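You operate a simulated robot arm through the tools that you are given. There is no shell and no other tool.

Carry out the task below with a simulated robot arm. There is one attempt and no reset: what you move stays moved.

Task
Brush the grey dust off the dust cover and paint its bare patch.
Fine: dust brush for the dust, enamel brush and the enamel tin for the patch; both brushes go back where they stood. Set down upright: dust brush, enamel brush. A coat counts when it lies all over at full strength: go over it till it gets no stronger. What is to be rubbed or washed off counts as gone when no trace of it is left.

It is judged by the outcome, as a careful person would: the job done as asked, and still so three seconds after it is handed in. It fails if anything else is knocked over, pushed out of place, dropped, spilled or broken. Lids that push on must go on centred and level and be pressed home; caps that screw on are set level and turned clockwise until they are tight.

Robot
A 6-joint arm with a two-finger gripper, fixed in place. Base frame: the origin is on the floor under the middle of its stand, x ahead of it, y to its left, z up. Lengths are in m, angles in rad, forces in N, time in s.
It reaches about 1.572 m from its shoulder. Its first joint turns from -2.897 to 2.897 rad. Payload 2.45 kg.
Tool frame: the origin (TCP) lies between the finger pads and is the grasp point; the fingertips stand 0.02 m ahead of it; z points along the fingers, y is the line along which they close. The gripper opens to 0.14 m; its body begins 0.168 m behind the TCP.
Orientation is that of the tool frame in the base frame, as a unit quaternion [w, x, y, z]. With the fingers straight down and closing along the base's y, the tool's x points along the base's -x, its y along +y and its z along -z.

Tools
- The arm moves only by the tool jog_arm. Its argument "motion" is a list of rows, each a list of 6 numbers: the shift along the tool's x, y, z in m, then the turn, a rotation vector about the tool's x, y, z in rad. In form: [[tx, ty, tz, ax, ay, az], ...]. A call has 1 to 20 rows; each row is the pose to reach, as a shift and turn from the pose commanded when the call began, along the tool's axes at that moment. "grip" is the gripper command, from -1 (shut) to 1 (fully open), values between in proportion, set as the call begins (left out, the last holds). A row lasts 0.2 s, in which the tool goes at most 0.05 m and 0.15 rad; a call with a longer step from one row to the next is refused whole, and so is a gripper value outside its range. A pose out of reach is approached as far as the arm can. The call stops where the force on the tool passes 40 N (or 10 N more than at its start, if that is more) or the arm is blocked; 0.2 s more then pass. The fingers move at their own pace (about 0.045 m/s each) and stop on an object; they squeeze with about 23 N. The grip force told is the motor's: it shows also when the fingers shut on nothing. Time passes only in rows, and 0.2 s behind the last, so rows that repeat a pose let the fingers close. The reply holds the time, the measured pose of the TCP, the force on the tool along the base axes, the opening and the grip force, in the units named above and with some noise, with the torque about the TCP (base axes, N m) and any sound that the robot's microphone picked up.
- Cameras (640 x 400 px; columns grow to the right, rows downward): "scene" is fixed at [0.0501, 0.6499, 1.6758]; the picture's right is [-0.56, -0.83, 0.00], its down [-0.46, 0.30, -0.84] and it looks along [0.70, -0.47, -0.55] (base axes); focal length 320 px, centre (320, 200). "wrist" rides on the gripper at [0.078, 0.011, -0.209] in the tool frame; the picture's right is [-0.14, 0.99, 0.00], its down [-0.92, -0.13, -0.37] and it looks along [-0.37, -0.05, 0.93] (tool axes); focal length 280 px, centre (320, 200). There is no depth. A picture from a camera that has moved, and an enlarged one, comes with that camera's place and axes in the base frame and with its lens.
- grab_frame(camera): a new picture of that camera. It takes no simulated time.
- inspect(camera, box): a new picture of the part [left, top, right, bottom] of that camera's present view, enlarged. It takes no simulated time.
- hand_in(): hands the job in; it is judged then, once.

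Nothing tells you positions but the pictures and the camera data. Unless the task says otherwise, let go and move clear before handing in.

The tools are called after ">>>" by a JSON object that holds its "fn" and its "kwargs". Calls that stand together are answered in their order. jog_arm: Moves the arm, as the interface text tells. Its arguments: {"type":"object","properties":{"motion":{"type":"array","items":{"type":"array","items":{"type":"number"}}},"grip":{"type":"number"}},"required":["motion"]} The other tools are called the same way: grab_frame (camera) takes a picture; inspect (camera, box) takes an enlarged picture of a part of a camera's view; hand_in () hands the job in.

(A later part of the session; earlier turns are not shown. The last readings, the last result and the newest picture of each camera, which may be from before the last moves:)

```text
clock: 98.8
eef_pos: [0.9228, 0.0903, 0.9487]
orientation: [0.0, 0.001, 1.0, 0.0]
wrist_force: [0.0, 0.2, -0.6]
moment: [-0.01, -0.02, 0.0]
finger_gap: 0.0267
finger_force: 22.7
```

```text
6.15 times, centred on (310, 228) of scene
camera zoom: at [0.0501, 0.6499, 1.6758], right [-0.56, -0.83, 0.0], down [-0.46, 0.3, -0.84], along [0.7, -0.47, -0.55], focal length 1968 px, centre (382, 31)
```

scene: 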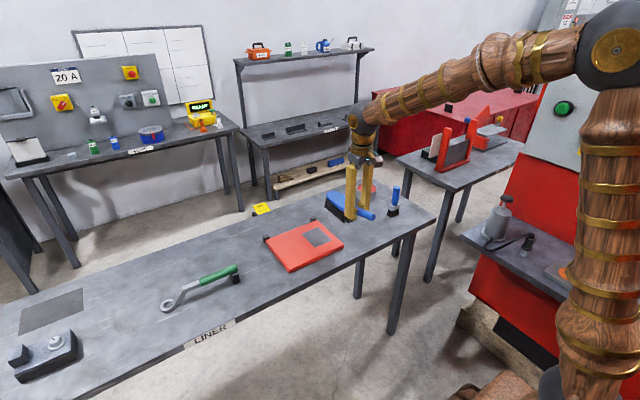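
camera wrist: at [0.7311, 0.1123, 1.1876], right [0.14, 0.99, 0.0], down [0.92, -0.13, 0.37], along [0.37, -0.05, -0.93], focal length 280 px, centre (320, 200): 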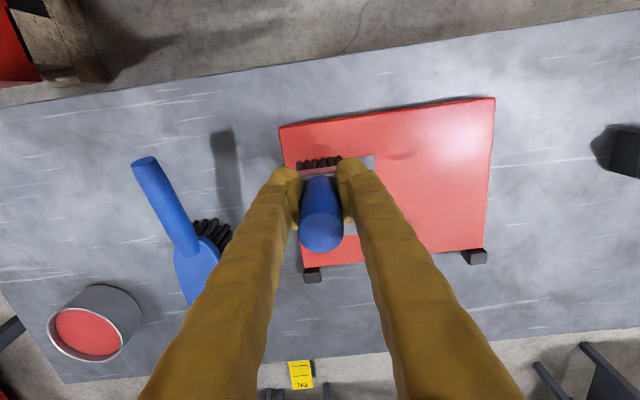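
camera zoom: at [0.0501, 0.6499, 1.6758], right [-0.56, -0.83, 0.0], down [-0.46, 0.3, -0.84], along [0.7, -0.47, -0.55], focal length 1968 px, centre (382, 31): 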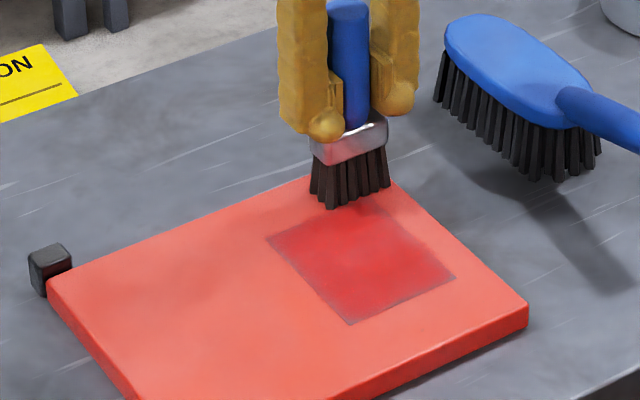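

I lift off and move aside to look at the patch from above, on the way to re-dipping.

>>> {"fn": "jog_arm", "kwargs": {"motion": [[0, 0, -0.03, 0, 0, 0], [0.01, -0.01, -0.07, 0, 0, 0], [0.025, -0.05, -0.085, 0, 0, 0], [0.04, -0.09, -0.085, 0, 0, 0], [0.055, -0.13, -0.085, 0, 0, 0], [0.063, -0.16, -0.085, 0, 0, 0], [0.063, -0.16, -0.085, 0, 0, 0]]}}

>>> {"fn": "grab_frame", "kwargs": {"camera": "wrist"}}

>>> {"fn": "inspect", "kwargs": {"camera": "scene", "box": [290, 210, 340, 250]}}

```text
clock: 100.4
eef_pos: [0.8599, -0.0708, 1.0309]
orientation: [0.0, 0.0, 1.0, 0.0]
wrist_force: [0.0, 0.2, -1.3]
moment: [0.01, -0.01, -0.03]
finger_gap: 0.0262
finger_force: 23.0
```

```text
taken
camera wrist: at [0.7812, -0.0611, 1.2399], right [0.14, 0.99, 0.0], down [0.92, -0.13, 0.37], along [0.37, -0.05, -0.93], focal length 280 px, centre (320, 200)
```

wrist: 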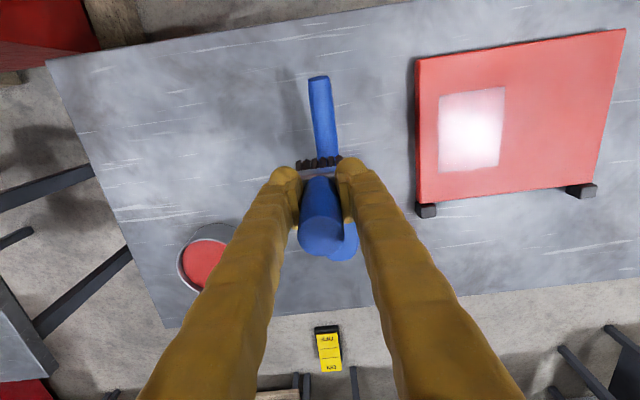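

```text
10.00 times, centred on (315, 230) of scene
camera zoom: at [0.0501, 0.6499, 1.6758], right [-0.56, -0.83, 0.0], down [-0.46, 0.3, -0.84], along [0.7, -0.47, -0.55], focal length 3198 px, centre (370, -100)
```

zoom: 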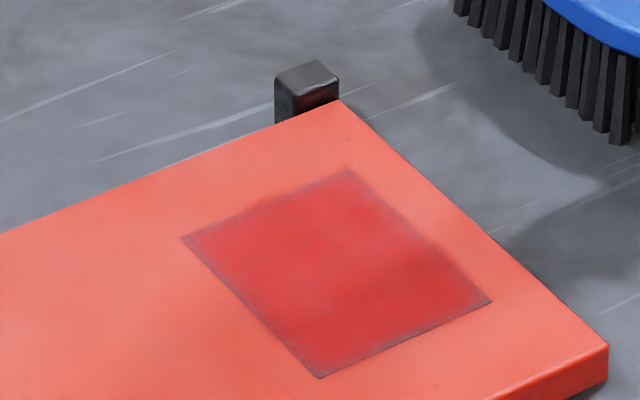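

The patch is mostly covered but its margins are still thin. I go back to the tin and dip lightly again.

>>> {"fn": "jog_arm", "kwargs": {"motion": [[-0.0273, -0.0362, -0.005, 0, 0, 0], [-0.0546, -0.0725, -0.005, 0, 0, 0], [-0.0818, -0.1087, -0.005, 0, 0, 0], [-0.1091, -0.145, -0.005, 0, 0, 0], [-0.1364, -0.1812, -0.005, 0, 0, 0], [-0.1364, -0.1812, 0.02, 0, 0, 0], [-0.1364, -0.1812, 0.045, 0, 0, 0], [-0.1364, -0.1812, 0.057, 0, 0, 0], [-0.1364, -0.1812, 0.06, 0, 0, 0], [-0.1364, -0.1812, 0.06, 0, 0, 0]]}}

>>> {"fn": "inspect", "kwargs": {"camera": "scene", "box": [345, 160, 395, 205]}}

```text
clock: 102.6
eef_pos: [0.9952, -0.2502, 0.9743]
orientation: [0.0, 0.0, 1.0, 0.0]
wrist_force: [0.2, 0.3, -0.6]
moment: [0.0, 0.01, -0.01]
finger_gap: 0.0265
finger_force: 23.2
```

```text
8.89 times, centred on (370, 182) of scene
camera zoom: at [0.0501, 0.6499, 1.6758], right [-0.56, -0.83, 0.0], down [-0.46, 0.3, -0.84], along [0.7, -0.47, -0.55], focal length 2842 px, centre (-124, 356)
```

zoom: 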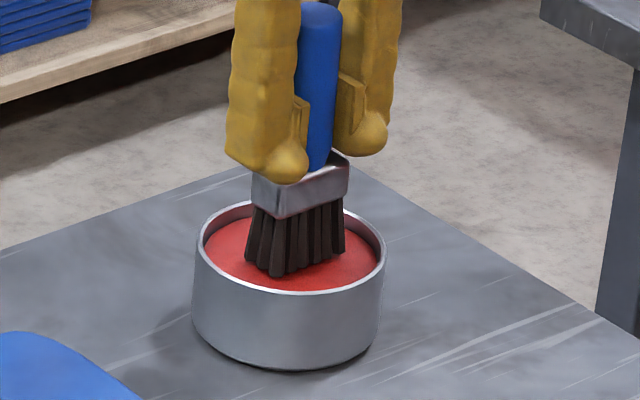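

>>> {"fn": "jog_arm", "kwargs": {"motion": [[0, 0, 0.001, 0, 0, 0], [0, 0, 0.0018, 0, 0, 0], [0, 0, 0.0018, 0, 0, 0], [0, 0, 0.0018, 0, 0, 0]]}}

```text
clock: 103.6
eef_pos: [0.9963, -0.2514, 0.9712]
orientation: [0.0, 0.0, 1.0, 0.0]
wrist_force: [0.4, 0.1, -0.3]
moment: [0.0, -0.01, 0.0]
finger_gap: 0.0266
finger_force: 23.0
```

>>> {"fn": "jog_arm", "kwargs": {"motion": [[0, 0, 0.001, 0, 0, 0], [0, 0, 0.0018, 0, 0, 0], [0, 0, 0.0018, 0, 0, 0], [0, 0, 0.0018, 0, 0, 0]]}}

```text
clock: 104.6
eef_pos: [0.9959, -0.2509, 0.9699]
orientation: [0.001, 0.0, 1.0, 0.0]
wrist_force: [0.0, 0.6, 1.6]
moment: [-0.03, -0.06, 0.0]
finger_gap: 0.0268
finger_force: 23.0
```

Light contact with the enamel. I hold a moment, lift, and carry the brush back to the patch's near right corner.

>>> {"fn": "jog_arm", "kwargs": {"motion": [[0, 0, 0.0002, 0, 0, 0], [0, 0, 0.0002, 0, 0, 0], [0, 0, -0.03, 0, 0, 0], [0, 0, -0.07, 0, 0, 0], [0, 0, -0.07, 0, 0, 0], [0.0224, 0.0381, -0.07, 0, 0, 0], [0.0448, 0.0763, -0.07, 0, 0, 0], [0.0671, 0.1144, -0.07, 0, 0, 0], [0.0895, 0.1525, -0.07, 0, 0, 0], [0.1119, 0.1907, -0.07, 0, 0, 0], [0.1343, 0.2288, -0.07, 0, 0, 0], [0.1566, 0.2669, -0.07, 0, 0, 0], [0.179, 0.3051, -0.07, 0, 0, 0], [0.2014, 0.3432, -0.07, 0, 0, 0], [0.2014, 0.3432, -0.03, 0, 0, 0], [0.2014, 0.3432, 0.005, 0, 0, 0], [0.2014, 0.3432, 0.018, 0, 0, 0], [0.2014, 0.3432, 0.018, 0, 0, 0]]}}

```text
clock: 108.4
eef_pos: [0.7939, 0.092, 0.9538]
orientation: [0.0, 0.0, 1.0, 0.0]
wrist_force: [0.8, 0.0, -1.2]
moment: [-0.01, 0.0, 0.05]
finger_gap: 0.0265
finger_force: 23.1
```

>>> {"fn": "jog_arm", "kwargs": {"motion": [[0, 0, 0.0018, 0, 0, 0], [0, 0, 0.003, 0, 0, 0], [0, 0, 0.003, 0, 0, 0]]}}

```text
clock: 109.2
eef_pos: [0.795, 0.0925, 0.949]
orientation: [0.0, 0.0, 1.0, -0.001]
wrist_force: [0.1, 0.0, -1.0]
moment: [0.01, -0.02, -0.03]
finger_gap: 0.0266
finger_force: 22.6
```

>>> {"fn": "jog_arm", "kwargs": {"motion": [[0, 0, 0.0004, 0, 0, 0], [0, 0, 0.0008, 0, 0, 0], [0, 0, 0.0008, 0, 0, 0]]}}

```text
clock: 110.0
eef_pos: [0.7953, 0.0918, 0.9486]
orientation: [0.001, 0.001, 1.0, 0.0]
wrist_force: [-2.4, 1.0, 8.2]
moment: [0.02, 0.05, -0.01]
finger_gap: 0.0266
finger_force: 23.1
```

Contact at z ≈ 0.947. Full stroke along the right lane.

>>> {"fn": "jog_arm", "kwargs": {"motion": [[-0.013, 0, 0, 0, 0, 0], [-0.026, 0, 0.0001, 0, 0, 0], [-0.039, 0, 0.0001, 0, 0, 0], [-0.052, 0, 0.0002, 0, 0, 0], [-0.065, 0, 0.0002, 0, 0, 0], [-0.078, 0, 0.0003, 0, 0, 0], [-0.091, 0, 0.0003, 0, 0, 0], [-0.104, 0, 0.0004, 0, 0, 0], [-0.117, 0, 0.0004, 0, 0, 0], [-0.128, 0, 0.0004, 0, 0, 0]]}}

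>>> {"fn": "inspect", "kwargs": {"camera": "scene", "box": [280, 200, 345, 255]}}

```text
clock: 112.2
eef_pos: [0.9221, 0.0926, 0.9478]
orientation: [0.0, -0.001, 1.0, 0.0]
wrist_force: [-2.0, -0.6, 5.8]
moment: [0.04, 0.02, -0.02]
finger_gap: 0.0267
finger_force: 22.9
```

```text
7.27 times, centred on (312, 228) of scene
camera zoom: at [0.0501, 0.6499, 1.6758], right [-0.56, -0.83, 0.0], down [-0.46, 0.3, -0.84], along [0.7, -0.47, -0.55], focal length 2326 px, centre (374, 0)
```

zoom: 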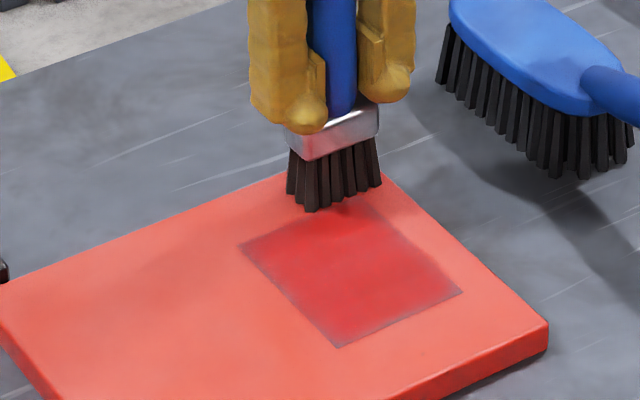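

Steady contact this time. Next the middle lane in the same manner.

>>> {"fn": "jog_arm", "kwargs": {"motion": [[0, 0, -0.01, 0, 0, 0], [0.04, 0.015, -0.01, 0, 0, 0], [0.08, 0.0325, -0.01, 0, 0, 0], [0.12, 0.0325, -0.008, 0, 0, 0], [0.128, 0.0325, -0.002, 0, 0, 0], [0.128, 0.0325, -0.0002, 0, 0, 0], [0.115, 0.0325, -0.0002, 0, 0, 0], [0.102, 0.0325, -0.0001, 0, 0, 0], [0.089, 0.0325, -0.0001, 0, 0, 0], [0.076, 0.0325, 0, 0, 0, 0], [0.063, 0.0325, 0, 0, 0, 0]]}}

```text
clock: 114.6
eef_pos: [0.8604, 0.1251, 0.9479]
orientation: [0.0, -0.001, 1.0, 0.0]
wrist_force: [-3.4, 0.4, 7.6]
moment: [0.02, 0.1, 0.0]
finger_gap: 0.0266
finger_force: 22.9
```

>>> {"fn": "jog_arm", "kwargs": {"motion": [[-0.013, 0, 0.0001, 0, 0, 0], [-0.026, 0, 0.0001, 0, 0, 0], [-0.039, 0, 0.0002, 0, 0, 0], [-0.052, 0, 0.0002, 0, 0, 0], [-0.065, 0, 0.0002, 0, 0, 0]]}}

```text
clock: 115.8
eef_pos: [0.9244, 0.124, 0.9485]
orientation: [0.001, 0.0, 1.0, 0.0]
wrist_force: [0.7, 0.1, -1.7]
moment: [0.02, 0.0, 0.01]
finger_gap: 0.0264
finger_force: 23.4
```

Next the left lane, a touch lower.

>>> {"fn": "jog_arm", "kwargs": {"motion": [[0, 0, -0.01, 0, 0, 0], [0.04, 0.015, -0.01, 0, 0, 0], [0.08, 0.0325, -0.01, 0, 0, 0], [0.12, 0.0325, -0.008, 0, 0, 0], [0.13, 0.0325, -0.002, 0, 0, 0], [0.13, 0.0325, 0.0, 0, 0, 0], [0.117, 0.0325, 0.0, 0, 0, 0], [0.104, 0.0325, 0.0001, 0, 0, 0], [0.091, 0.0325, 0.0001, 0, 0, 0], [0.078, 0.0325, 0.0002, 0, 0, 0], [0.065, 0.0325, 0.0002, 0, 0, 0]]}}

```text
clock: 118.2
eef_pos: [0.8599, 0.1553, 0.9477]
orientation: [0.0, 0.0, 1.0, 0.0]
wrist_force: [-0.1, 0.2, 0.0]
moment: [-0.01, -0.02, -0.01]
finger_gap: 0.0266
finger_force: 23.1
```

>>> {"fn": "jog_arm", "kwargs": {"motion": [[0, 0, 0.0003, 0, 0, 0], [0, 0, 0.0006, 0, 0, 0], [0, 0, 0.0006, 0, 0, 0]]}}

```text
clock: 119.0
eef_pos: [0.8602, 0.1564, 0.9489]
orientation: [0.001, 0.0, 1.0, 0.0]
wrist_force: [-1.6, -2.3, 9.4]
moment: [-0.03, -0.03, -0.02]
finger_gap: 0.0265
finger_force: 22.8
```

>>> {"fn": "jog_arm", "kwargs": {"motion": [[0, 0, -0.008, 0, 0, 0], [0.035, 0, -0.008, 0, 0, 0], [0.065, 0, -0.004, 0, 0, 0], [0.065, 0, -0.0002, 0, 0, 0], [0.065, 0, 0, 0, 0, 0], [0.052, 0, 0, 0, 0, 0], [0.039, 0, 0, 0, 0, 0], [0.026, 0, 0.0001, 0, 0, 0], [0.013, 0, 0.0001, 0, 0, 0], [0, 0, 0.0001, 0, 0, 0], [-0.013, 0, 0.0002, 0, 0, 0], [-0.026, 0, 0.0002, 0, 0, 0], [-0.039, 0, 0.0002, 0, 0, 0], [-0.052, 0, 0.0003, 0, 0, 0], [-0.065, 0, 0.0003, 0, 0, 0]]}}

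>>> {"fn": "inspect", "kwargs": {"camera": "scene", "box": [280, 200, 345, 255]}}

```text
clock: 122.2
eef_pos: [0.9242, 0.1569, 0.9461]
orientation: [-0.001, 0.0, 1.0, 0.001]
wrist_force: [0.2, 0.8, 2.4]
moment: [0.03, 0.02, 0.01]
finger_gap: 0.0266
finger_force: 23.4
```

```text
7.27 times, centred on (312, 228) of scene
camera zoom: at [0.0501, 0.6499, 1.6758], right [-0.56, -0.83, 0.0], down [-0.46, 0.3, -0.84], along [0.7, -0.47, -0.55], focal length 2326 px, centre (374, 0)
```

zoom: 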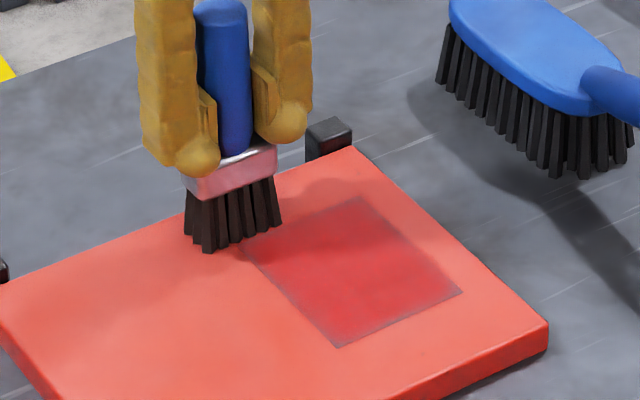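

The interior is uniform; the borders are still thin. I run sideways along the far edge.

>>> {"fn": "jog_arm", "kwargs": {"motion": [[0.0, 0, -0.004, 0, 0, 0], [0.013, 0.006, -0.004, 0, 0, 0], [0.013, 0.006, 0.0, 0, 0, 0], [0.013, 0.006, 0.0003, 0, 0, 0], [0.013, -0.007, 0.0003, 0, 0, 0], [0.013, -0.02, 0.0003, 0, 0, 0], [0.013, -0.033, 0.0003, 0, 0, 0], [0.013, -0.046, 0.0003, 0, 0, 0], [0.013, -0.059, 0.0004, 0, 0, 0], [0.013, -0.07, 0.0004, 0, 0, 0]]}}

>>> {"fn": "inspect", "kwargs": {"camera": "scene", "box": [280, 200, 345, 255]}}

```text
clock: 124.4
eef_pos: [0.91, 0.0871, 0.9466]
orientation: [0.0, 0.0, 1.0, -0.001]
wrist_force: [-0.3, -0.2, -1.2]
moment: [-0.01, -0.03, 0.01]
finger_gap: 0.0265
finger_force: 23.3
```

```text
7.27 times, centred on (312, 228) of scene
camera zoom: at [0.0501, 0.6499, 1.6758], right [-0.56, -0.83, 0.0], down [-0.46, 0.3, -0.84], along [0.7, -0.47, -0.55], focal length 2326 px, centre (374, 0)
```

zoom: 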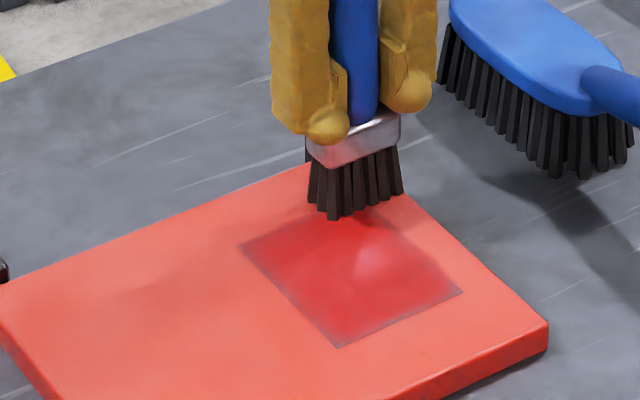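

>>> {"fn": "jog_arm", "kwargs": {"motion": [[0, 0, 0.0004, 0, 0, 0], [0, 0, 0.0008, 0, 0, 0], [0, 0, 0.0008, 0, 0, 0]]}}

```text
clock: 125.2
eef_pos: [0.911, 0.0875, 0.9466]
orientation: [0.002, 0.0, 1.0, 0.0]
wrist_force: [-2.7, -0.7, 12.8]
moment: [-0.05, 0.06, 0.0]
finger_gap: 0.0266
finger_force: 22.6
```

Contact regained. I sweep the far edge back to the left.

>>> {"fn": "jog_arm", "kwargs": {"motion": [[0, 0, -0.0001, 0, 0, 0], [0, 0.013, -0.0001, 0, 0, 0], [0, 0.026, -0.0001, 0, 0, 0], [0, 0.039, 0, 0, 0, 0], [0, 0.052, 0, 0, 0, 0], [0, 0.065, 0, 0, 0, 0], [0, 0.076, 0, 0, 0, 0]]}}

>>> {"fn": "inspect", "kwargs": {"camera": "scene", "box": [280, 200, 345, 255]}}

```text
clock: 126.8
eef_pos: [0.9122, 0.1631, 0.947]
orientation: [0.001, 0.0, 1.0, 0.0]
wrist_force: [0.9, -6.4, 20.1]
moment: [-0.15, -0.29, -0.11]
finger_gap: 0.0265
finger_force: 23.6
```

```text
7.27 times, centred on (312, 228) of scene
camera zoom: at [0.0501, 0.6499, 1.6758], right [-0.56, -0.83, 0.0], down [-0.46, 0.3, -0.84], along [0.7, -0.47, -0.55], focal length 2326 px, centre (374, 0)
```

zoom: 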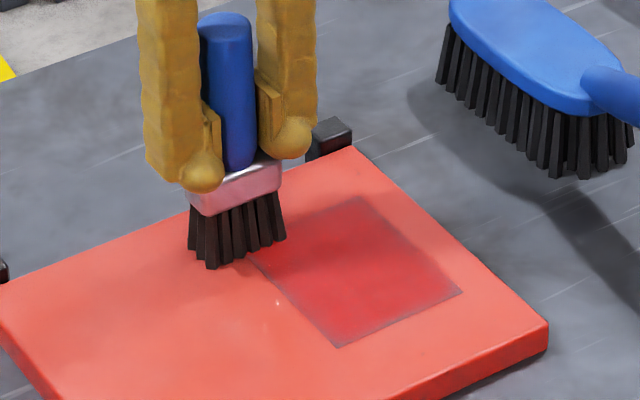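

I lift and repeat the left-edge stroke with steady pressure.

>>> {"fn": "jog_arm", "kwargs": {"motion": [[0, 0, -0.008, 0, 0, 0], [0.04, 0, -0.008, 0, 0, 0], [0.08, 0, -0.008, 0, 0, 0], [0.117, 0, -0.006, 0, 0, 0], [0.117, 0, -0.001, 0, 0, 0], [0.117, 0, -0.0001, 0, 0, 0], [0.104, 0, -0.0001, 0, 0, 0], [0.091, 0, -0.0001, 0, 0, 0], [0.078, 0, 0, 0, 0, 0], [0.065, 0, 0, 0, 0, 0], [0.052, 0, 0, 0, 0, 0]]}}

```text
clock: 129.2
eef_pos: [0.8602, 0.1636, 0.9471]
orientation: [0.001, 0.0, 1.0, 0.0]
wrist_force: [-8.3, 0.2, 24.4]
moment: [-0.01, 0.3, -0.03]
finger_gap: 0.0263
finger_force: 22.9
```

A bit too firm; I ease up and finish the stroke.

>>> {"fn": "jog_arm", "kwargs": {"motion": [[0, 0, -0.0008, 0, 0, 0], [-0.013, 0, -0.0008, 0, 0, 0], [-0.026, 0, -0.0008, 0, 0, 0], [-0.039, 0, -0.0008, 0, 0, 0], [-0.052, 0, -0.0008, 0, 0, 0], [-0.063, 0, -0.0008, 0, 0, 0]]}}

>>> {"fn": "inspect", "kwargs": {"camera": "scene", "box": [280, 200, 345, 255]}}

```text
clock: 130.6
eef_pos: [0.9219, 0.1637, 0.9469]
orientation: [0.001, 0.0, 1.0, -0.001]
wrist_force: [-5.5, 0.3, 16.9]
moment: [0.03, 0.22, 0.01]
finger_gap: 0.0264
finger_force: 23.1
```

```text
7.27 times, centred on (312, 228) of scene
camera zoom: at [0.0501, 0.6499, 1.6758], right [-0.56, -0.83, 0.0], down [-0.46, 0.3, -0.84], along [0.7, -0.47, -0.55], focal length 2326 px, centre (374, 0)
```

zoom: 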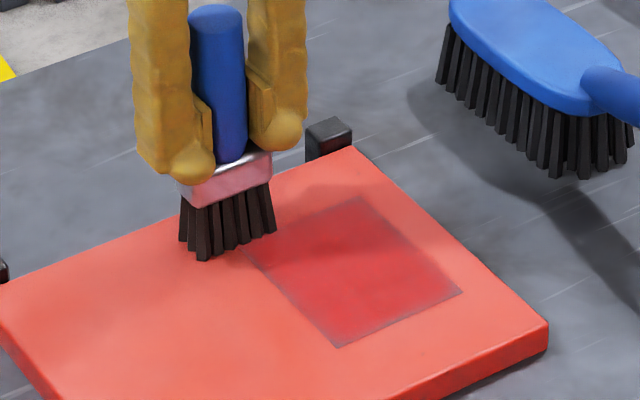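

The left edge line is now covered. Next the near edge, sideways to the right.

>>> {"fn": "jog_arm", "kwargs": {"motion": [[0, 0, -0.008, 0, 0, 0], [0.04, 0, -0.008, 0, 0, 0], [0.08, 0, -0.008, 0, 0, 0], [0.113, 0, -0.006, 0, 0, 0], [0.113, 0, -0.0015, 0, 0, 0], [0.113, 0, -0.0004, 0, 0, 0], [0.113, -0.013, -0.0004, 0, 0, 0], [0.113, -0.026, -0.0003, 0, 0, 0], [0.113, -0.039, -0.0002, 0, 0, 0], [0.113, -0.052, -0.0001, 0, 0, 0], [0.113, -0.065, 0.0, 0, 0, 0], [0.113, -0.078, 0.0001, 0, 0, 0]]}}

>>> {"fn": "inspect", "kwargs": {"camera": "scene", "box": [280, 200, 345, 255]}}

```text
clock: 133.2
eef_pos: [0.8084, 0.0842, 0.9474]
orientation: [0.001, 0.0, 1.0, 0.0]
wrist_force: [-0.1, -0.5, -0.2]
moment: [0.0, 0.0, 0.04]
finger_gap: 0.0266
finger_force: 22.8
```

```text
7.27 times, centred on (312, 228) of scene
camera zoom: at [0.0501, 0.6499, 1.6758], right [-0.56, -0.83, 0.0], down [-0.46, 0.3, -0.84], along [0.7, -0.47, -0.55], focal length 2326 px, centre (374, 0)
```

zoom: 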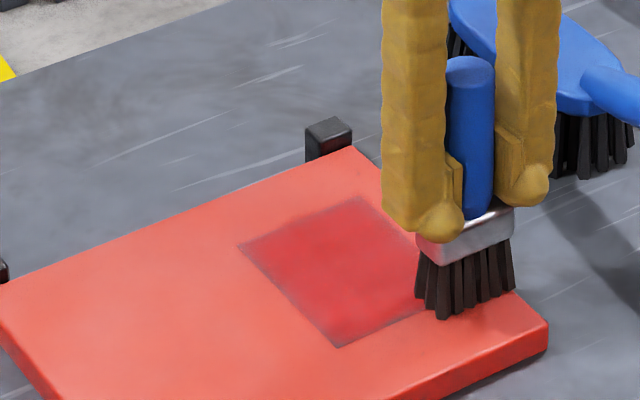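

>>> {"fn": "jog_arm", "kwargs": {"motion": [[0, 0, 0.0004, 0, 0, 0], [0, 0, 0.0008, 0, 0, 0], [0, 0, 0.0008, 0, 0, 0]]}}

```text
clock: 134.0
eef_pos: [0.8092, 0.0851, 0.9462]
orientation: [0.0, 0.0, 1.0, 0.0]
wrist_force: [-2.2, -2.2, 5.3]
moment: [-0.02, 0.05, -0.02]
finger_gap: 0.0265
finger_force: 23.0
```

Contact regained on the right. I sweep the near edge back to the left, rising slightly as the surface seems to.

>>> {"fn": "jog_arm", "kwargs": {"motion": [[0, 0, 0.0002, 0, 0, 0], [0, 0.013, 0.0001, 0, 0, 0], [0, 0.026, 0.0, 0, 0, 0], [0, 0.039, -0.0002, 0, 0, 0], [0, 0.052, -0.0004, 0, 0, 0], [0, 0.065, -0.0006, 0, 0, 0], [0, 0.078, -0.0008, 0, 0, 0]]}}

>>> {"fn": "inspect", "kwargs": {"camera": "scene", "box": [280, 200, 345, 255]}}

```text
clock: 135.6
eef_pos: [0.8075, 0.1642, 0.9465]
orientation: [0.0, 0.0, 1.0, -0.001]
wrist_force: [0.3, 0.3, -1.0]
moment: [0.0, -0.02, -0.02]
finger_gap: 0.0265
finger_force: 23.2
```

```text
7.27 times, centred on (312, 228) of scene
camera zoom: at [0.0501, 0.6499, 1.6758], right [-0.56, -0.83, 0.0], down [-0.46, 0.3, -0.84], along [0.7, -0.47, -0.55], focal length 2326 px, centre (374, 0)
```

zoom: 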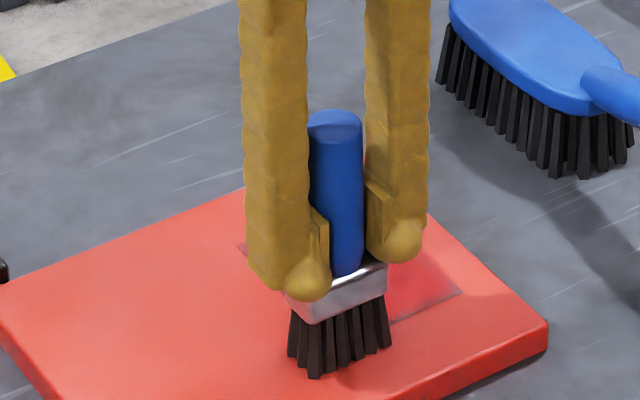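

I lift away to inspect the patch.

>>> {"fn": "jog_arm", "kwargs": {"motion": [[0, 0, -0.03, 0, 0, 0], [0, -0.02, -0.06, 0, 0, 0], [0, -0.06, -0.085, 0, 0, 0], [-0.01, -0.1, -0.085, 0, 0, 0], [-0.02, -0.14, -0.085, 0, 0, 0], [-0.03, -0.18, -0.085, 0, 0, 0], [-0.04, -0.22, -0.085, 0, 0, 0], [-0.04, -0.22, -0.085, 0, 0, 0]]}}

>>> {"fn": "grab_frame", "kwargs": {"camera": "wrist"}}

>>> {"fn": "inspect", "kwargs": {"camera": "scene", "box": [290, 210, 340, 250]}}

>>> {"fn": "inspect", "kwargs": {"camera": "wrist", "box": [400, 30, 600, 220]}}

```text
clock: 137.4
eef_pos: [0.8498, -0.0577, 1.0332]
orientation: [0.0, 0.0, 1.0, 0.0]
wrist_force: [-0.2, 0.7, -1.2]
moment: [-0.01, 0.01, 0.04]
finger_gap: 0.0264
finger_force: 22.6
```

```text
taken
camera wrist: at [0.7716, -0.0464, 1.2411], right [0.14, 0.99, 0.0], down [0.92, -0.13, 0.37], along [0.37, -0.05, -0.93], focal length 280 px, centre (320, 200)
```

wrist: 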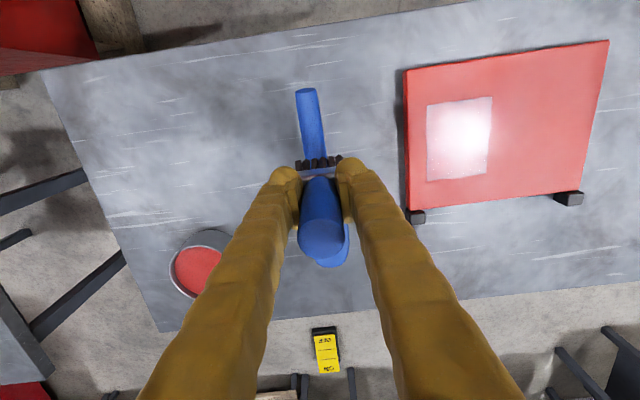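

```text
10.00 times, centred on (315, 230) of scene
camera zoom: at [0.0501, 0.6499, 1.6758], right [-0.56, -0.83, 0.0], down [-0.46, 0.3, -0.84], along [0.7, -0.47, -0.55], focal length 3198 px, centre (370, -100)
```

zoom: 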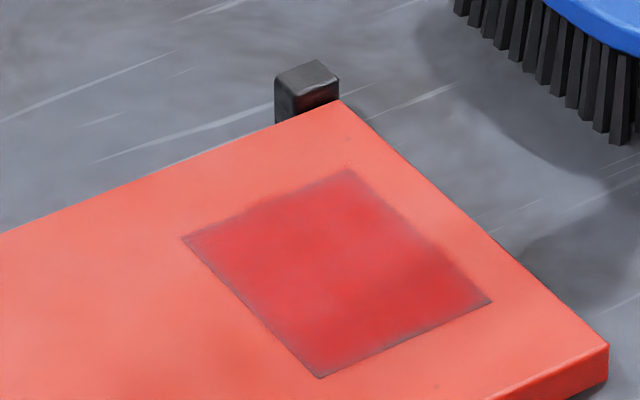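

```text
2.11 times, centred on (500, 125) of wrist
camera zoom: at [0.7716, -0.0464, 1.2411], right [0.14, 0.99, 0.0], down [0.92, -0.13, 0.37], along [0.37, -0.05, -0.93], focal length 590 px, centre (-59, 358)
```

zoom: 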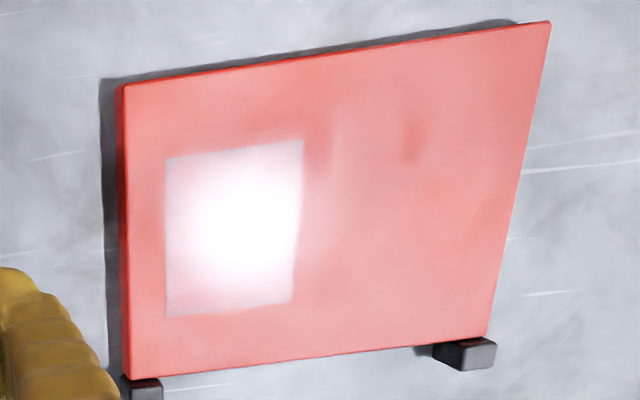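

The coat is fairly even inside, with margins a little thin. I dip once more and go over everything again.

>>> {"fn": "jog_arm", "kwargs": {"motion": [[-0.0244, -0.0324, 0, 0, 0, 0], [-0.0488, -0.0647, 0, 0, 0, 0], [-0.0732, -0.0971, 0, 0, 0, 0], [-0.0976, -0.1295, 0, 0, 0, 0], [-0.122, -0.1618, 0, 0, 0, 0], [-0.1464, -0.1942, 0, 0, 0, 0], [-0.1464, -0.1942, 0.03, 0, 0, 0], [-0.1464, -0.1942, 0.055, 0, 0, 0], [-0.1464, -0.1942, 0.066, 0, 0, 0], [-0.1464, -0.1942, 0.068, 0, 0, 0], [-0.1464, -0.1942, 0.068, 0, 0, 0]]}}

```text
clock: 139.6
eef_pos: [0.9942, -0.2517, 0.9676]
orientation: [0.002, -0.001, 1.0, 0.0]
wrist_force: [-1.2, 1.4, 6.7]
moment: [0.13, -0.07, 0.04]
finger_gap: 0.0264
finger_force: 23.4
stopped in row 10: the force on the tool passed its limit at 45 N (the readings are from after the stop); the commanded pose is now the measured one
```

That touched down harder than intended. I check the tin and brush before moving on.

>>> {"fn": "inspect", "kwargs": {"camera": "scene", "box": [345, 150, 395, 205]}}

>>> {"fn": "grab_frame", "kwargs": {"camera": "wrist"}}

```text
7.27 times, centred on (370, 178) of scene
camera zoom: at [0.0501, 0.6499, 1.6758], right [-0.56, -0.83, 0.0], down [-0.46, 0.3, -0.84], along [0.7, -0.47, -0.55], focal length 2326 px, centre (-44, 364)
```

zoom: 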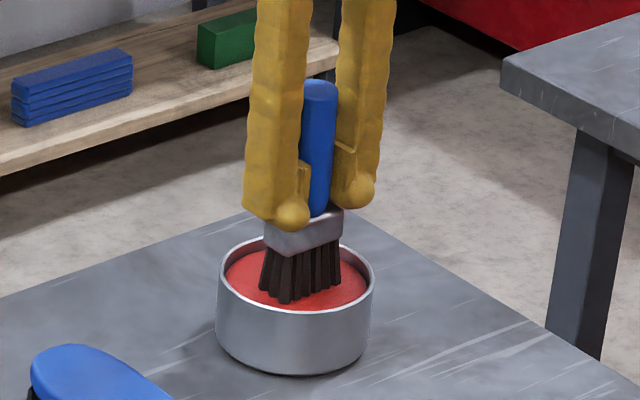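

```text
taken
camera wrist: at [0.9164, -0.2398, 1.1757], right [0.14, 0.99, 0.0], down [0.92, -0.13, 0.37], along [0.37, -0.05, -0.93], focal length 280 px, centre (320, 200)
```

wrist: 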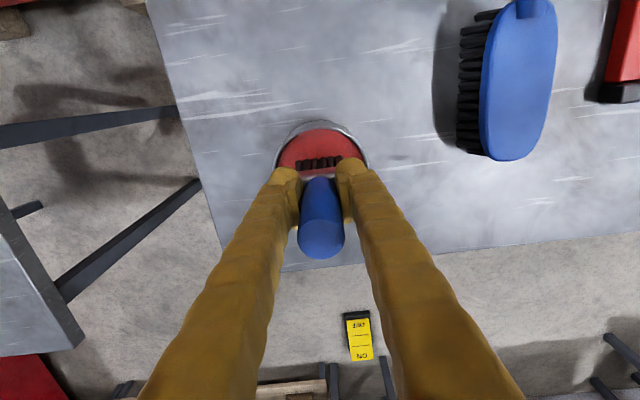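

The tin has not moved and the brush is still upright and loaded. I lift out and return to the patch's near right corner.

>>> {"fn": "jog_arm", "kwargs": {"motion": [[0, 0, -0.02, 0, 0, 0], [0, 0, -0.055, 0, 0, 0], [0, 0, -0.075, 0, 0, 0], [0.0221, 0.0376, -0.075, 0, 0, 0], [0.0443, 0.0753, -0.075, 0, 0, 0], [0.0664, 0.1129, -0.075, 0, 0, 0], [0.0885, 0.1505, -0.075, 0, 0, 0], [0.1107, 0.1882, -0.075, 0, 0, 0], [0.1328, 0.2258, -0.075, 0, 0, 0], [0.155, 0.2634, -0.075, 0, 0, 0], [0.1771, 0.3011, -0.075, 0, 0, 0], [0.1992, 0.3387, -0.075, 0, 0, 0], [0.1992, 0.3387, -0.035, 0, 0, 0], [0.1992, 0.3387, 0.0, 0, 0, 0], [0.1992, 0.3387, 0.014, 0, 0, 0], [0.1992, 0.3387, 0.014, 0, 0, 0]]}}

>>> {"fn": "inspect", "kwargs": {"camera": "scene", "box": [280, 190, 350, 250]}}

```text
clock: 143.0
eef_pos: [0.796, 0.0891, 0.9532]
orientation: [0.002, 0.0, 1.0, 0.0]
wrist_force: [0.1, 1.1, -1.1]
moment: [-0.02, -0.03, 0.04]
finger_gap: 0.0268
finger_force: 22.9
```

```text
6.67 times, centred on (315, 220) of scene
camera zoom: at [0.0501, 0.6499, 1.6758], right [-0.56, -0.83, 0.0], down [-0.46, 0.3, -0.84], along [0.7, -0.47, -0.55], focal length 2132 px, centre (353, 67)
```

zoom: 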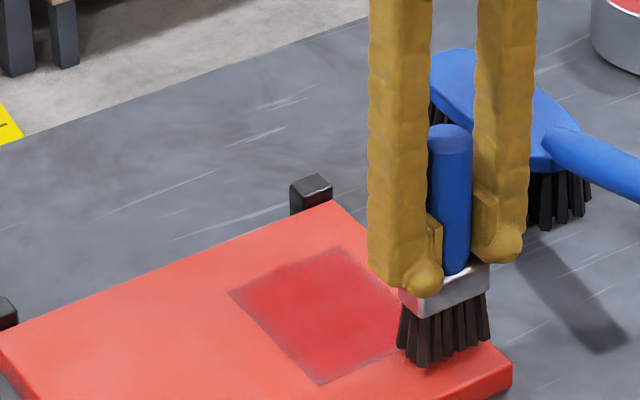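

>>> {"fn": "jog_arm", "kwargs": {"motion": [[0, 0, 0.003, 0, 0, 0], [0, 0, 0.006, 0, 0, 0], [0, 0, 0.007, 0, 0, 0], [0, 0, 0.007, 0, 0, 0]]}}

```text
clock: 144.0
eef_pos: [0.7964, 0.0894, 0.9454]
orientation: [0.003, -0.001, 1.0, 0.0]
wrist_force: [-0.4, 1.5, 7.2]
moment: [0.08, -0.07, 0.04]
finger_gap: 0.0265
finger_force: 23.2
```

>>> {"fn": "jog_arm", "kwargs": {"motion": [[0, 0, -0.003, 0, 0.003, 0], [0, 0, -0.003, 0, 0.005, 0], [0, 0, -0.0005, 0, 0.005, 0], [0, 0, 0.0, 0, 0.005, 0], [0, 0, 0.0, 0, 0.005, 0]]}}

```text
clock: 145.2
eef_pos: [0.7976, 0.0893, 0.9474]
orientation: [0.0, 0.001, 1.0, 0.0]
wrist_force: [-1.6, -0.7, 9.9]
moment: [-0.05, 0.02, 0.01]
finger_gap: 0.0265
finger_force: 23.1
```

Steady contact of about 10 N. I stroke the right lane.

>>> {"fn": "jog_arm", "kwargs": {"motion": [[-0.013, 0, 0, 0, 0, 0], [-0.026, 0, 0.0001, 0, 0, 0], [-0.039, 0, 0.0001, 0, 0, 0], [-0.052, 0, 0.0001, 0, 0, 0], [-0.065, 0, 0.0002, 0, 0, 0], [-0.078, 0, 0.0002, 0, 0, 0], [-0.091, 0, 0.0002, 0, 0, 0], [-0.104, 0, 0.0003, 0, 0, 0], [-0.117, 0, 0.0003, 0, 0, 0], [-0.13, 0, 0.0003, 0, 0, 0]]}}

>>> {"fn": "inspect", "kwargs": {"camera": "scene", "box": [280, 200, 345, 255]}}

```text
clock: 147.4
eef_pos: [0.9271, 0.0871, 0.9456]
orientation: [-0.002, 0.001, 1.0, 0.0]
wrist_force: [-8.5, 0.0, 30.5]
moment: [0.01, 0.33, 0.0]
finger_gap: 0.0265
finger_force: 23.3
```

```text
7.27 times, centred on (312, 228) of scene
camera zoom: at [0.0501, 0.6499, 1.6758], right [-0.56, -0.83, 0.0], down [-0.46, 0.3, -0.84], along [0.7, -0.47, -0.55], focal length 2326 px, centre (374, 0)
```

zoom: 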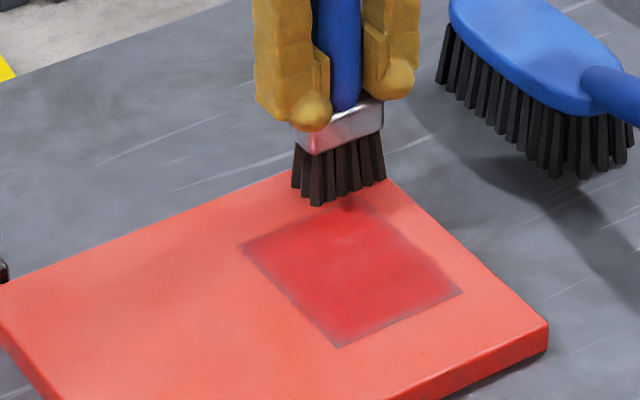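

The grip no longer slips, so contact is firm; I lighten the press toward the far end. Next lane.

>>> {"fn": "jog_arm", "kwargs": {"motion": [[0, 0, -0.01, 0, 0, 0], [0.04, 0.01, -0.01, 0, 0, 0], [0.08, 0.018, -0.01, 0, 0, 0], [0.12, 0.018, -0.008, 0, 0, 0], [0.13, 0.018, -0.002, 0, 0, 0], [0.13, 0.018, -0.0003, 0, 0, 0], [0.117, 0.018, -0.0003, 0, 0, 0], [0.104, 0.018, -0.0004, 0, 0, 0], [0.091, 0.018, -0.0004, 0, 0, 0], [0.078, 0.018, -0.0005, 0, 0, 0], [0.065, 0.018, -0.0006, 0, 0, 0]]}}

```text
clock: 149.8
eef_pos: [0.8602, 0.1073, 0.9458]
orientation: [0.0, 0.0, 1.0, 0.0]
wrist_force: [-0.9, 0.0, 4.1]
moment: [0.01, 0.08, 0.0]
finger_gap: 0.0265
finger_force: 22.5
```

>>> {"fn": "jog_arm", "kwargs": {"motion": [[-0.013, 0, 0.0, 0, 0, 0], [-0.026, 0, 0, 0, 0, 0], [-0.039, 0, 0, 0, 0, 0], [-0.052, 0, 0, 0, 0, 0], [-0.065, 0, 0, 0, 0, 0]]}}

```text
clock: 151.0
eef_pos: [0.9254, 0.1064, 0.9457]
orientation: [-0.001, 0.0, 1.0, -0.001]
wrist_force: [-9.8, 0.4, 27.3]
moment: [0.05, 0.31, 0.03]
finger_gap: 0.0265
finger_force: 22.8
```

Next the middle lane, easing the press toward the far end.

>>> {"fn": "jog_arm", "kwargs": {"motion": [[0, 0, -0.01, 0, 0, 0], [0.04, 0.01, -0.01, 0, 0, 0], [0.08, 0.0195, -0.01, 0, 0, 0], [0.12, 0.0195, -0.008, 0, 0, 0], [0.13, 0.0195, -0.002, 0, 0, 0], [0.13, 0.0195, 0.0003, 0, 0, 0], [0.117, 0.0195, 0.0003, 0, 0, 0], [0.104, 0.0195, 0.0002, 0, 0, 0], [0.091, 0.0195, 0.0002, 0, 0, 0], [0.078, 0.0195, 0.0001, 0, 0, 0], [0.065, 0.0195, 0.0, 0, 0, 0], [0.052, 0.0195, -0.0001, 0, 0, 0], [0.039, 0.0195, -0.0003, 0, 0, 0], [0.026, 0.0195, -0.0005, 0, 0, 0], [0.013, 0.0195, -0.0007, 0, 0, 0], [0, 0.0195, -0.0009, 0, 0, 0]]}}

>>> {"fn": "inspect", "kwargs": {"camera": "scene", "box": [280, 200, 345, 255]}}

```text
clock: 154.4
eef_pos: [0.927, 0.1256, 0.9461]
orientation: [-0.002, 0.0, 1.0, 0.001]
wrist_force: [-0.9, -0.3, 2.2]
moment: [0.04, 0.02, -0.02]
finger_gap: 0.0265
finger_force: 23.1
```

```text
7.27 times, centred on (312, 228) of scene
camera zoom: at [0.0501, 0.6499, 1.6758], right [-0.56, -0.83, 0.0], down [-0.46, 0.3, -0.84], along [0.7, -0.47, -0.55], focal length 2326 px, centre (374, 0)
```

zoom: 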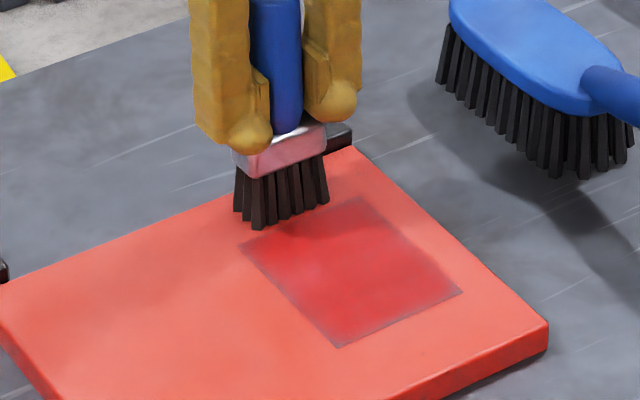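

>>> {"fn": "jog_arm", "kwargs": {"motion": [[0, 0, -0.009, 0, 0, 0], [0.04, 0.01, -0.009, 0, 0, 0], [0.08, 0.0195, -0.009, 0, 0, 0], [0.12, 0.0195, -0.007, 0, 0, 0], [0.13, 0.0195, -0.001, 0, 0, 0], [0.13, 0.0195, 0.0012, 0, 0, 0], [0.117, 0.0195, 0.0012, 0, 0, 0], [0.104, 0.0195, 0.0011, 0, 0, 0], [0.091, 0.0195, 0.0011, 0, 0, 0], [0.078, 0.0195, 0.001, 0, 0, 0], [0.065, 0.0195, 0.0009, 0, 0, 0], [0.052, 0.0195, 0.0008, 0, 0, 0], [0.039, 0.0195, 0.0007, 0, 0, 0], [0.026, 0.0195, 0.0006, 0, 0, 0], [0.013, 0.0195, 0.0004, 0, 0, 0], [0, 0.0195, 0.0003, 0, 0, 0]]}}

```text
clock: 157.8
eef_pos: [0.9257, 0.1455, 0.9465]
orientation: [-0.001, 0.0, 1.0, 0.001]
wrist_force: [-1.5, 0.3, 2.7]
moment: [-0.04, 0.07, -0.02]
finger_gap: 0.0266
finger_force: 23.5
```

Now the left edge lane.

>>> {"fn": "jog_arm", "kwargs": {"motion": [[0, 0, -0.009, 0, 0, 0], [0.04, 0.01, -0.009, 0, 0, 0], [0.08, 0.019, -0.009, 0, 0, 0], [0.12, 0.019, -0.007, 0, 0, 0], [0.13, 0.019, -0.001, 0, 0, 0], [0.13, 0.019, 0.001, 0, 0, 0], [0.117, 0.019, 0.001, 0, 0, 0], [0.104, 0.019, 0.001, 0, 0, 0], [0.091, 0.019, 0.0009, 0, 0, 0], [0.078, 0.019, 0.0009, 0, 0, 0], [0.065, 0.019, 0.0008, 0, 0, 0], [0.052, 0.019, 0.0007, 0, 0, 0], [0.039, 0.019, 0.0006, 0, 0, 0], [0.026, 0.019, 0.0005, 0, 0, 0], [0.013, 0.019, 0.0003, 0, 0, 0], [0, 0.019, 0.0002, 0, 0, 0]]}}

>>> {"fn": "inspect", "kwargs": {"camera": "scene", "box": [280, 200, 345, 255]}}

```text
clock: 161.2
eef_pos: [0.926, 0.1651, 0.9457]
orientation: [0.0, 0.001, 1.0, 0.0]
wrist_force: [-7.6, 0.1, 22.3]
moment: [0.0, 0.26, 0.0]
finger_gap: 0.0263
finger_force: 22.9
```

```text
7.27 times, centred on (312, 228) of scene
camera zoom: at [0.0501, 0.6499, 1.6758], right [-0.56, -0.83, 0.0], down [-0.46, 0.3, -0.84], along [0.7, -0.47, -0.55], focal length 2326 px, centre (374, 0)
```

zoom: 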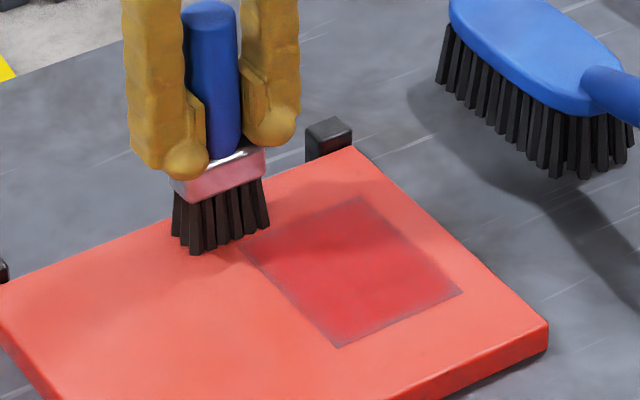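

Now sideways along the far edge at light pressure.

>>> {"fn": "jog_arm", "kwargs": {"motion": [[0, 0, -0.004, 0, 0, 0], [0.013, 0.004, -0.004, 0, 0, 0], [0.013, 0.004, -0.0008, 0, 0, 0], [0.013, 0.004, 0, 0, 0, 0], [0.013, -0.009, 0, 0, 0, 0], [0.013, -0.022, 0, 0, 0, 0], [0.013, -0.035, 0, 0, 0, 0], [0.013, -0.048, 0, 0, 0, 0], [0.013, -0.061, 0, 0, 0, 0], [0.013, -0.074, 0, 0, 0, 0], [0.013, -0.081, 0, 0, 0, 0]]}}

```text
clock: 163.6
eef_pos: [0.9129, 0.0827, 0.9458]
orientation: [-0.001, -0.001, 1.0, 0.0]
wrist_force: [0.3, 0.9, -1.9]
moment: [0.02, 0.0, -0.01]
finger_gap: 0.0266
finger_force: 23.4
```

>>> {"fn": "jog_arm", "kwargs": {"motion": [[0, 0, 0.0004, 0, 0, 0], [0, 0, 0.0008, 0, 0, 0], [0, 0, 0.0008, 0, 0, 0]]}}

```text
clock: 164.4
eef_pos: [0.9134, 0.0823, 0.9462]
orientation: [0.0, 0.001, 1.0, 0.0]
wrist_force: [-1.9, -0.9, 17.8]
moment: [-0.04, -0.05, -0.03]
finger_gap: 0.0264
finger_force: 22.7
```

>>> {"fn": "jog_arm", "kwargs": {"motion": [[0, 0, -0.0003, 0, 0, 0], [0, 0.012, -0.0003, 0, 0, 0], [0, 0.024, -0.0004, 0, 0, 0], [0, 0.036, -0.0004, 0, 0, 0], [0, 0.048, -0.0005, 0, 0, 0], [0, 0.06, -0.0005, 0, 0, 0], [0, 0.072, -0.0006, 0, 0, 0], [0, 0.085, -0.0006, 0, 0, 0]]}}

>>> {"fn": "inspect", "kwargs": {"camera": "scene", "box": [280, 200, 345, 255]}}

```text
clock: 166.2
eef_pos: [0.9135, 0.1702, 0.9448]
orientation: [-0.001, 0.0, 1.0, 0.0]
wrist_force: [-0.9, -0.8, 4.4]
moment: [0.02, -0.06, 0.02]
finger_gap: 0.0265
finger_force: 22.4
```

```text
7.27 times, centred on (312, 228) of scene
camera zoom: at [0.0501, 0.6499, 1.6758], right [-0.56, -0.83, 0.0], down [-0.46, 0.3, -0.84], along [0.7, -0.47, -0.55], focal length 2326 px, centre (374, 0)
```

zoom: 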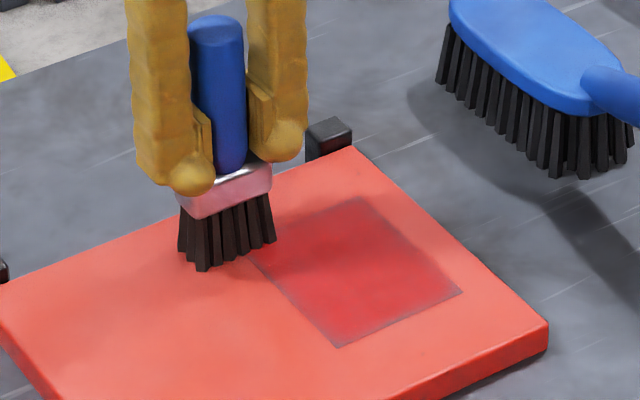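

Now along the near edge, left to right and back.

>>> {"fn": "jog_arm", "kwargs": {"motion": [[0, 0, -0.008, 0, 0, 0], [0.04, 0, -0.008, 0, 0, 0], [0.08, 0, -0.008, 0, 0, 0], [0.102, 0, -0.005, 0, 0, 0], [0.102, 0, -0.0005, 0, 0, 0], [0.102, 0, 0.0006, 0, 0, 0], [0.102, -0.012, 0.0006, 0, 0, 0], [0.102, -0.024, 0.0006, 0, 0, 0], [0.102, -0.036, 0.0007, 0, 0, 0], [0.102, -0.048, 0.0007, 0, 0, 0], [0.102, -0.06, 0.0008, 0, 0, 0], [0.102, -0.072, 0.0009, 0, 0, 0], [0.102, -0.084, 0.0009, 0, 0, 0]]}}

```text
clock: 169.0
eef_pos: [0.8128, 0.0845, 0.9452]
orientation: [-0.001, 0.0, 1.0, 0.0]
wrist_force: [1.3, 9.3, 30.8]
moment: [0.3, -0.35, 0.1]
finger_gap: 0.0268
finger_force: 22.9
```

Firm contact; I ease off and sweep back lightly.

>>> {"fn": "jog_arm", "kwargs": {"motion": [[0, 0, -0.0012, 0, 0, 0], [0, 0.012, -0.0012, 0, 0, 0], [0, 0.024, -0.0011, 0, 0, 0], [0, 0.036, -0.001, 0, 0, 0], [0, 0.048, -0.0009, 0, 0, 0], [0, 0.06, -0.0008, 0, 0, 0], [0, 0.072, -0.0006, 0, 0, 0], [0, 0.084, -0.0005, 0, 0, 0]]}}

```text
clock: 170.8
eef_pos: [0.8119, 0.1688, 0.9448]
orientation: [0.0, 0.0, 1.0, 0.0]
wrist_force: [1.3, -5.6, 15.2]
moment: [-0.13, -0.2, -0.03]
finger_gap: 0.0266
finger_force: 22.9
```

I lift away and look at the patch.

>>> {"fn": "jog_arm", "kwargs": {"motion": [[0, 0, -0.03, 0, 0, 0], [0, -0.02, -0.06, 0, 0, 0], [0, -0.06, -0.085, 0, 0, 0], [-0.01, -0.1, -0.085, 0, 0, 0], [-0.02, -0.14, -0.085, 0, 0, 0], [-0.03, -0.18, -0.085, 0, 0, 0], [-0.04, -0.22, -0.085, 0, 0, 0], [-0.04, -0.22, -0.085, 0, 0, 0]]}}

>>> {"fn": "inspect", "kwargs": {"camera": "scene", "box": [290, 210, 340, 250]}}

>>> {"fn": "inspect", "kwargs": {"camera": "wrist", "box": [400, 30, 600, 220]}}

>>> {"fn": "grab_frame", "kwargs": {"camera": "scene"}}

```text
clock: 172.6
eef_pos: [0.8517, -0.0495, 1.0306]
orientation: [-0.002, 0.0, 1.0, 0.0]
wrist_force: [0.3, -0.1, -1.0]
moment: [-0.03, 0.01, 0.03]
finger_gap: 0.0265
finger_force: 22.9
```

```text
10.00 times, centred on (315, 230) of scene
camera zoom: at [0.0501, 0.6499, 1.6758], right [-0.56, -0.83, 0.0], down [-0.46, 0.3, -0.84], along [0.7, -0.47, -0.55], focal length 3198 px, centre (370, -100)
```

zoom: 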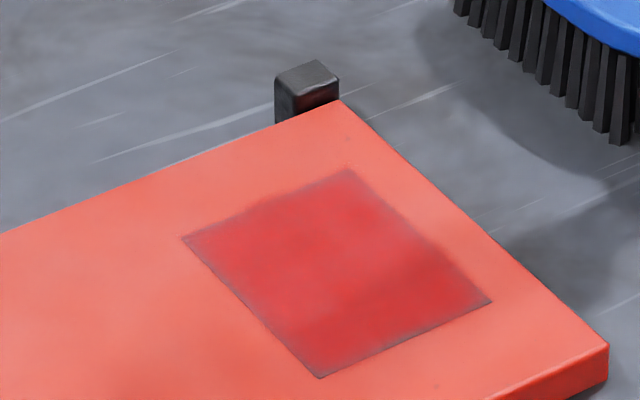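

```text
2.11 times, centred on (500, 125) of wrist
camera zoom: at [0.7739, -0.0398, 1.2388], right [0.14, 0.99, 0.0], down [0.92, -0.13, 0.37], along [0.36, -0.05, -0.93], focal length 590 px, centre (-59, 358)
```

zoom: 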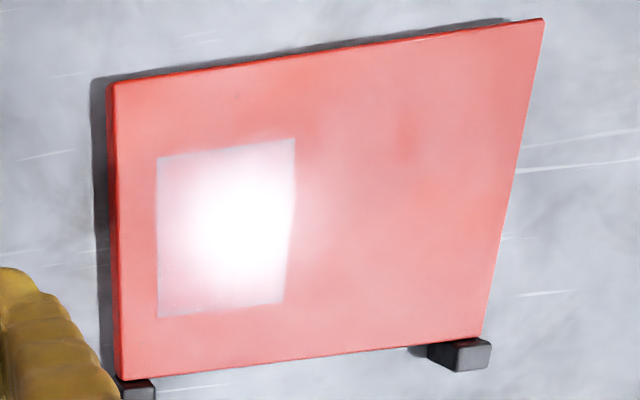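

```text
taken
```

scene: 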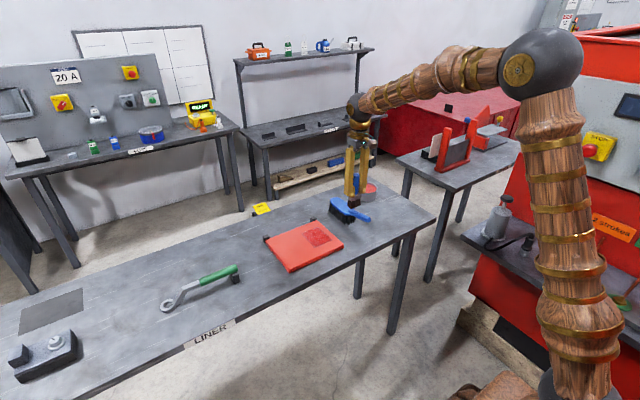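

The coat looks even. I zoom in hard on the edges for later comparison.

>>> {"fn": "inspect", "kwargs": {"camera": "scene", "box": [300, 222, 332, 242]}}

>>> {"fn": "inspect", "kwargs": {"camera": "scene", "box": [301, 225, 317, 242]}}

>>> {"fn": "inspect", "kwargs": {"camera": "scene", "box": [315, 224, 333, 242]}}

```text
16.00 times, centred on (316, 232) of scene
camera zoom: at [0.0501, 0.6499, 1.6758], right [-0.56, -0.83, 0.0], down [-0.46, 0.3, -0.84], along [0.7, -0.47, -0.55], focal length 5116 px, centre (384, -312)
```

zoom: 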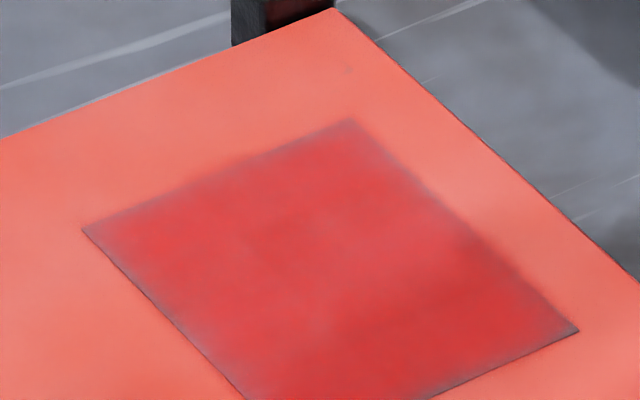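

```text
16.00 times, centred on (309, 234) of scene
camera zoom: at [0.0501, 0.6499, 1.6758], right [-0.56, -0.83, 0.0], down [-0.46, 0.3, -0.84], along [0.7, -0.47, -0.55], focal length 5116 px, centre (496, -336)
```

zoom: 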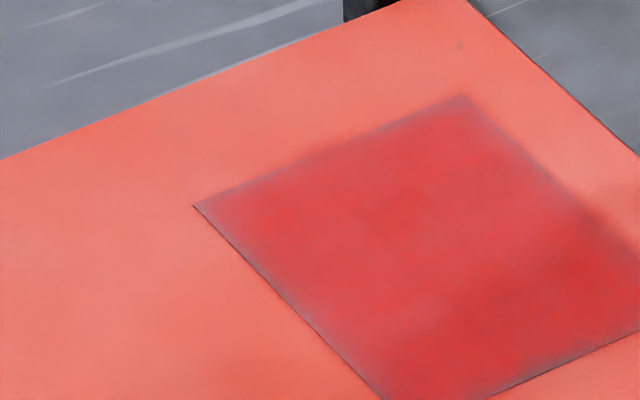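

```text
16.00 times, centred on (324, 233) of scene
camera zoom: at [0.0501, 0.6499, 1.6758], right [-0.56, -0.83, 0.0], down [-0.46, 0.3, -0.84], along [0.7, -0.47, -0.55], focal length 5116 px, centre (256, -328)
```

zoom: 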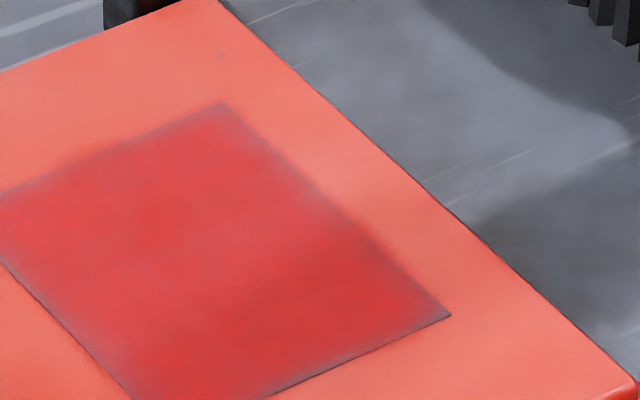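

A thin greyish rim remains, which may just be the edge of the paint layer. I dip once more, carefully, and go round the edges again to see if it changes.

>>> {"fn": "jog_arm", "kwargs": {"motion": [[-0.0243, -0.0334, 0, 0, 0, 0], [-0.0485, -0.0667, 0, 0, 0, 0], [-0.0728, -0.1001, 0, 0, 0, 0], [-0.097, -0.1335, 0, 0, 0, 0], [-0.1213, -0.1668, 0, 0, 0, 0], [-0.1455, -0.2002, 0, 0, 0, 0], [-0.1455, -0.2002, 0.03, 0, 0, 0], [-0.1455, -0.2002, 0.05, 0, 0, 0], [-0.1455, -0.2002, 0.058, 0, 0, 0], [-0.1455, -0.2002, 0.058, 0, 0, 0]]}}

```text
clock: 174.8
eef_pos: [0.9973, -0.2525, 0.9719]
orientation: [0.0, 0.0, 1.0, 0.0]
wrist_force: [0.6, -0.4, -0.8]
moment: [0.0, -0.01, 0.0]
finger_gap: 0.0265
finger_force: 23.4
```

>>> {"fn": "jog_arm", "kwargs": {"motion": [[0, 0, 0.001, 0, 0, 0], [0, 0, 0.002, 0, 0, 0], [0, 0, 0.003, 0, 0, 0], [0, 0, 0.003, 0, 0, 0]]}}

```text
clock: 175.8
eef_pos: [0.9975, -0.2519, 0.9696]
orientation: [-0.001, 0.0, 1.0, 0.0]
wrist_force: [1.2, -0.2, -1.7]
moment: [0.0, 0.0, -0.01]
finger_gap: 0.0266
finger_force: 22.9
```

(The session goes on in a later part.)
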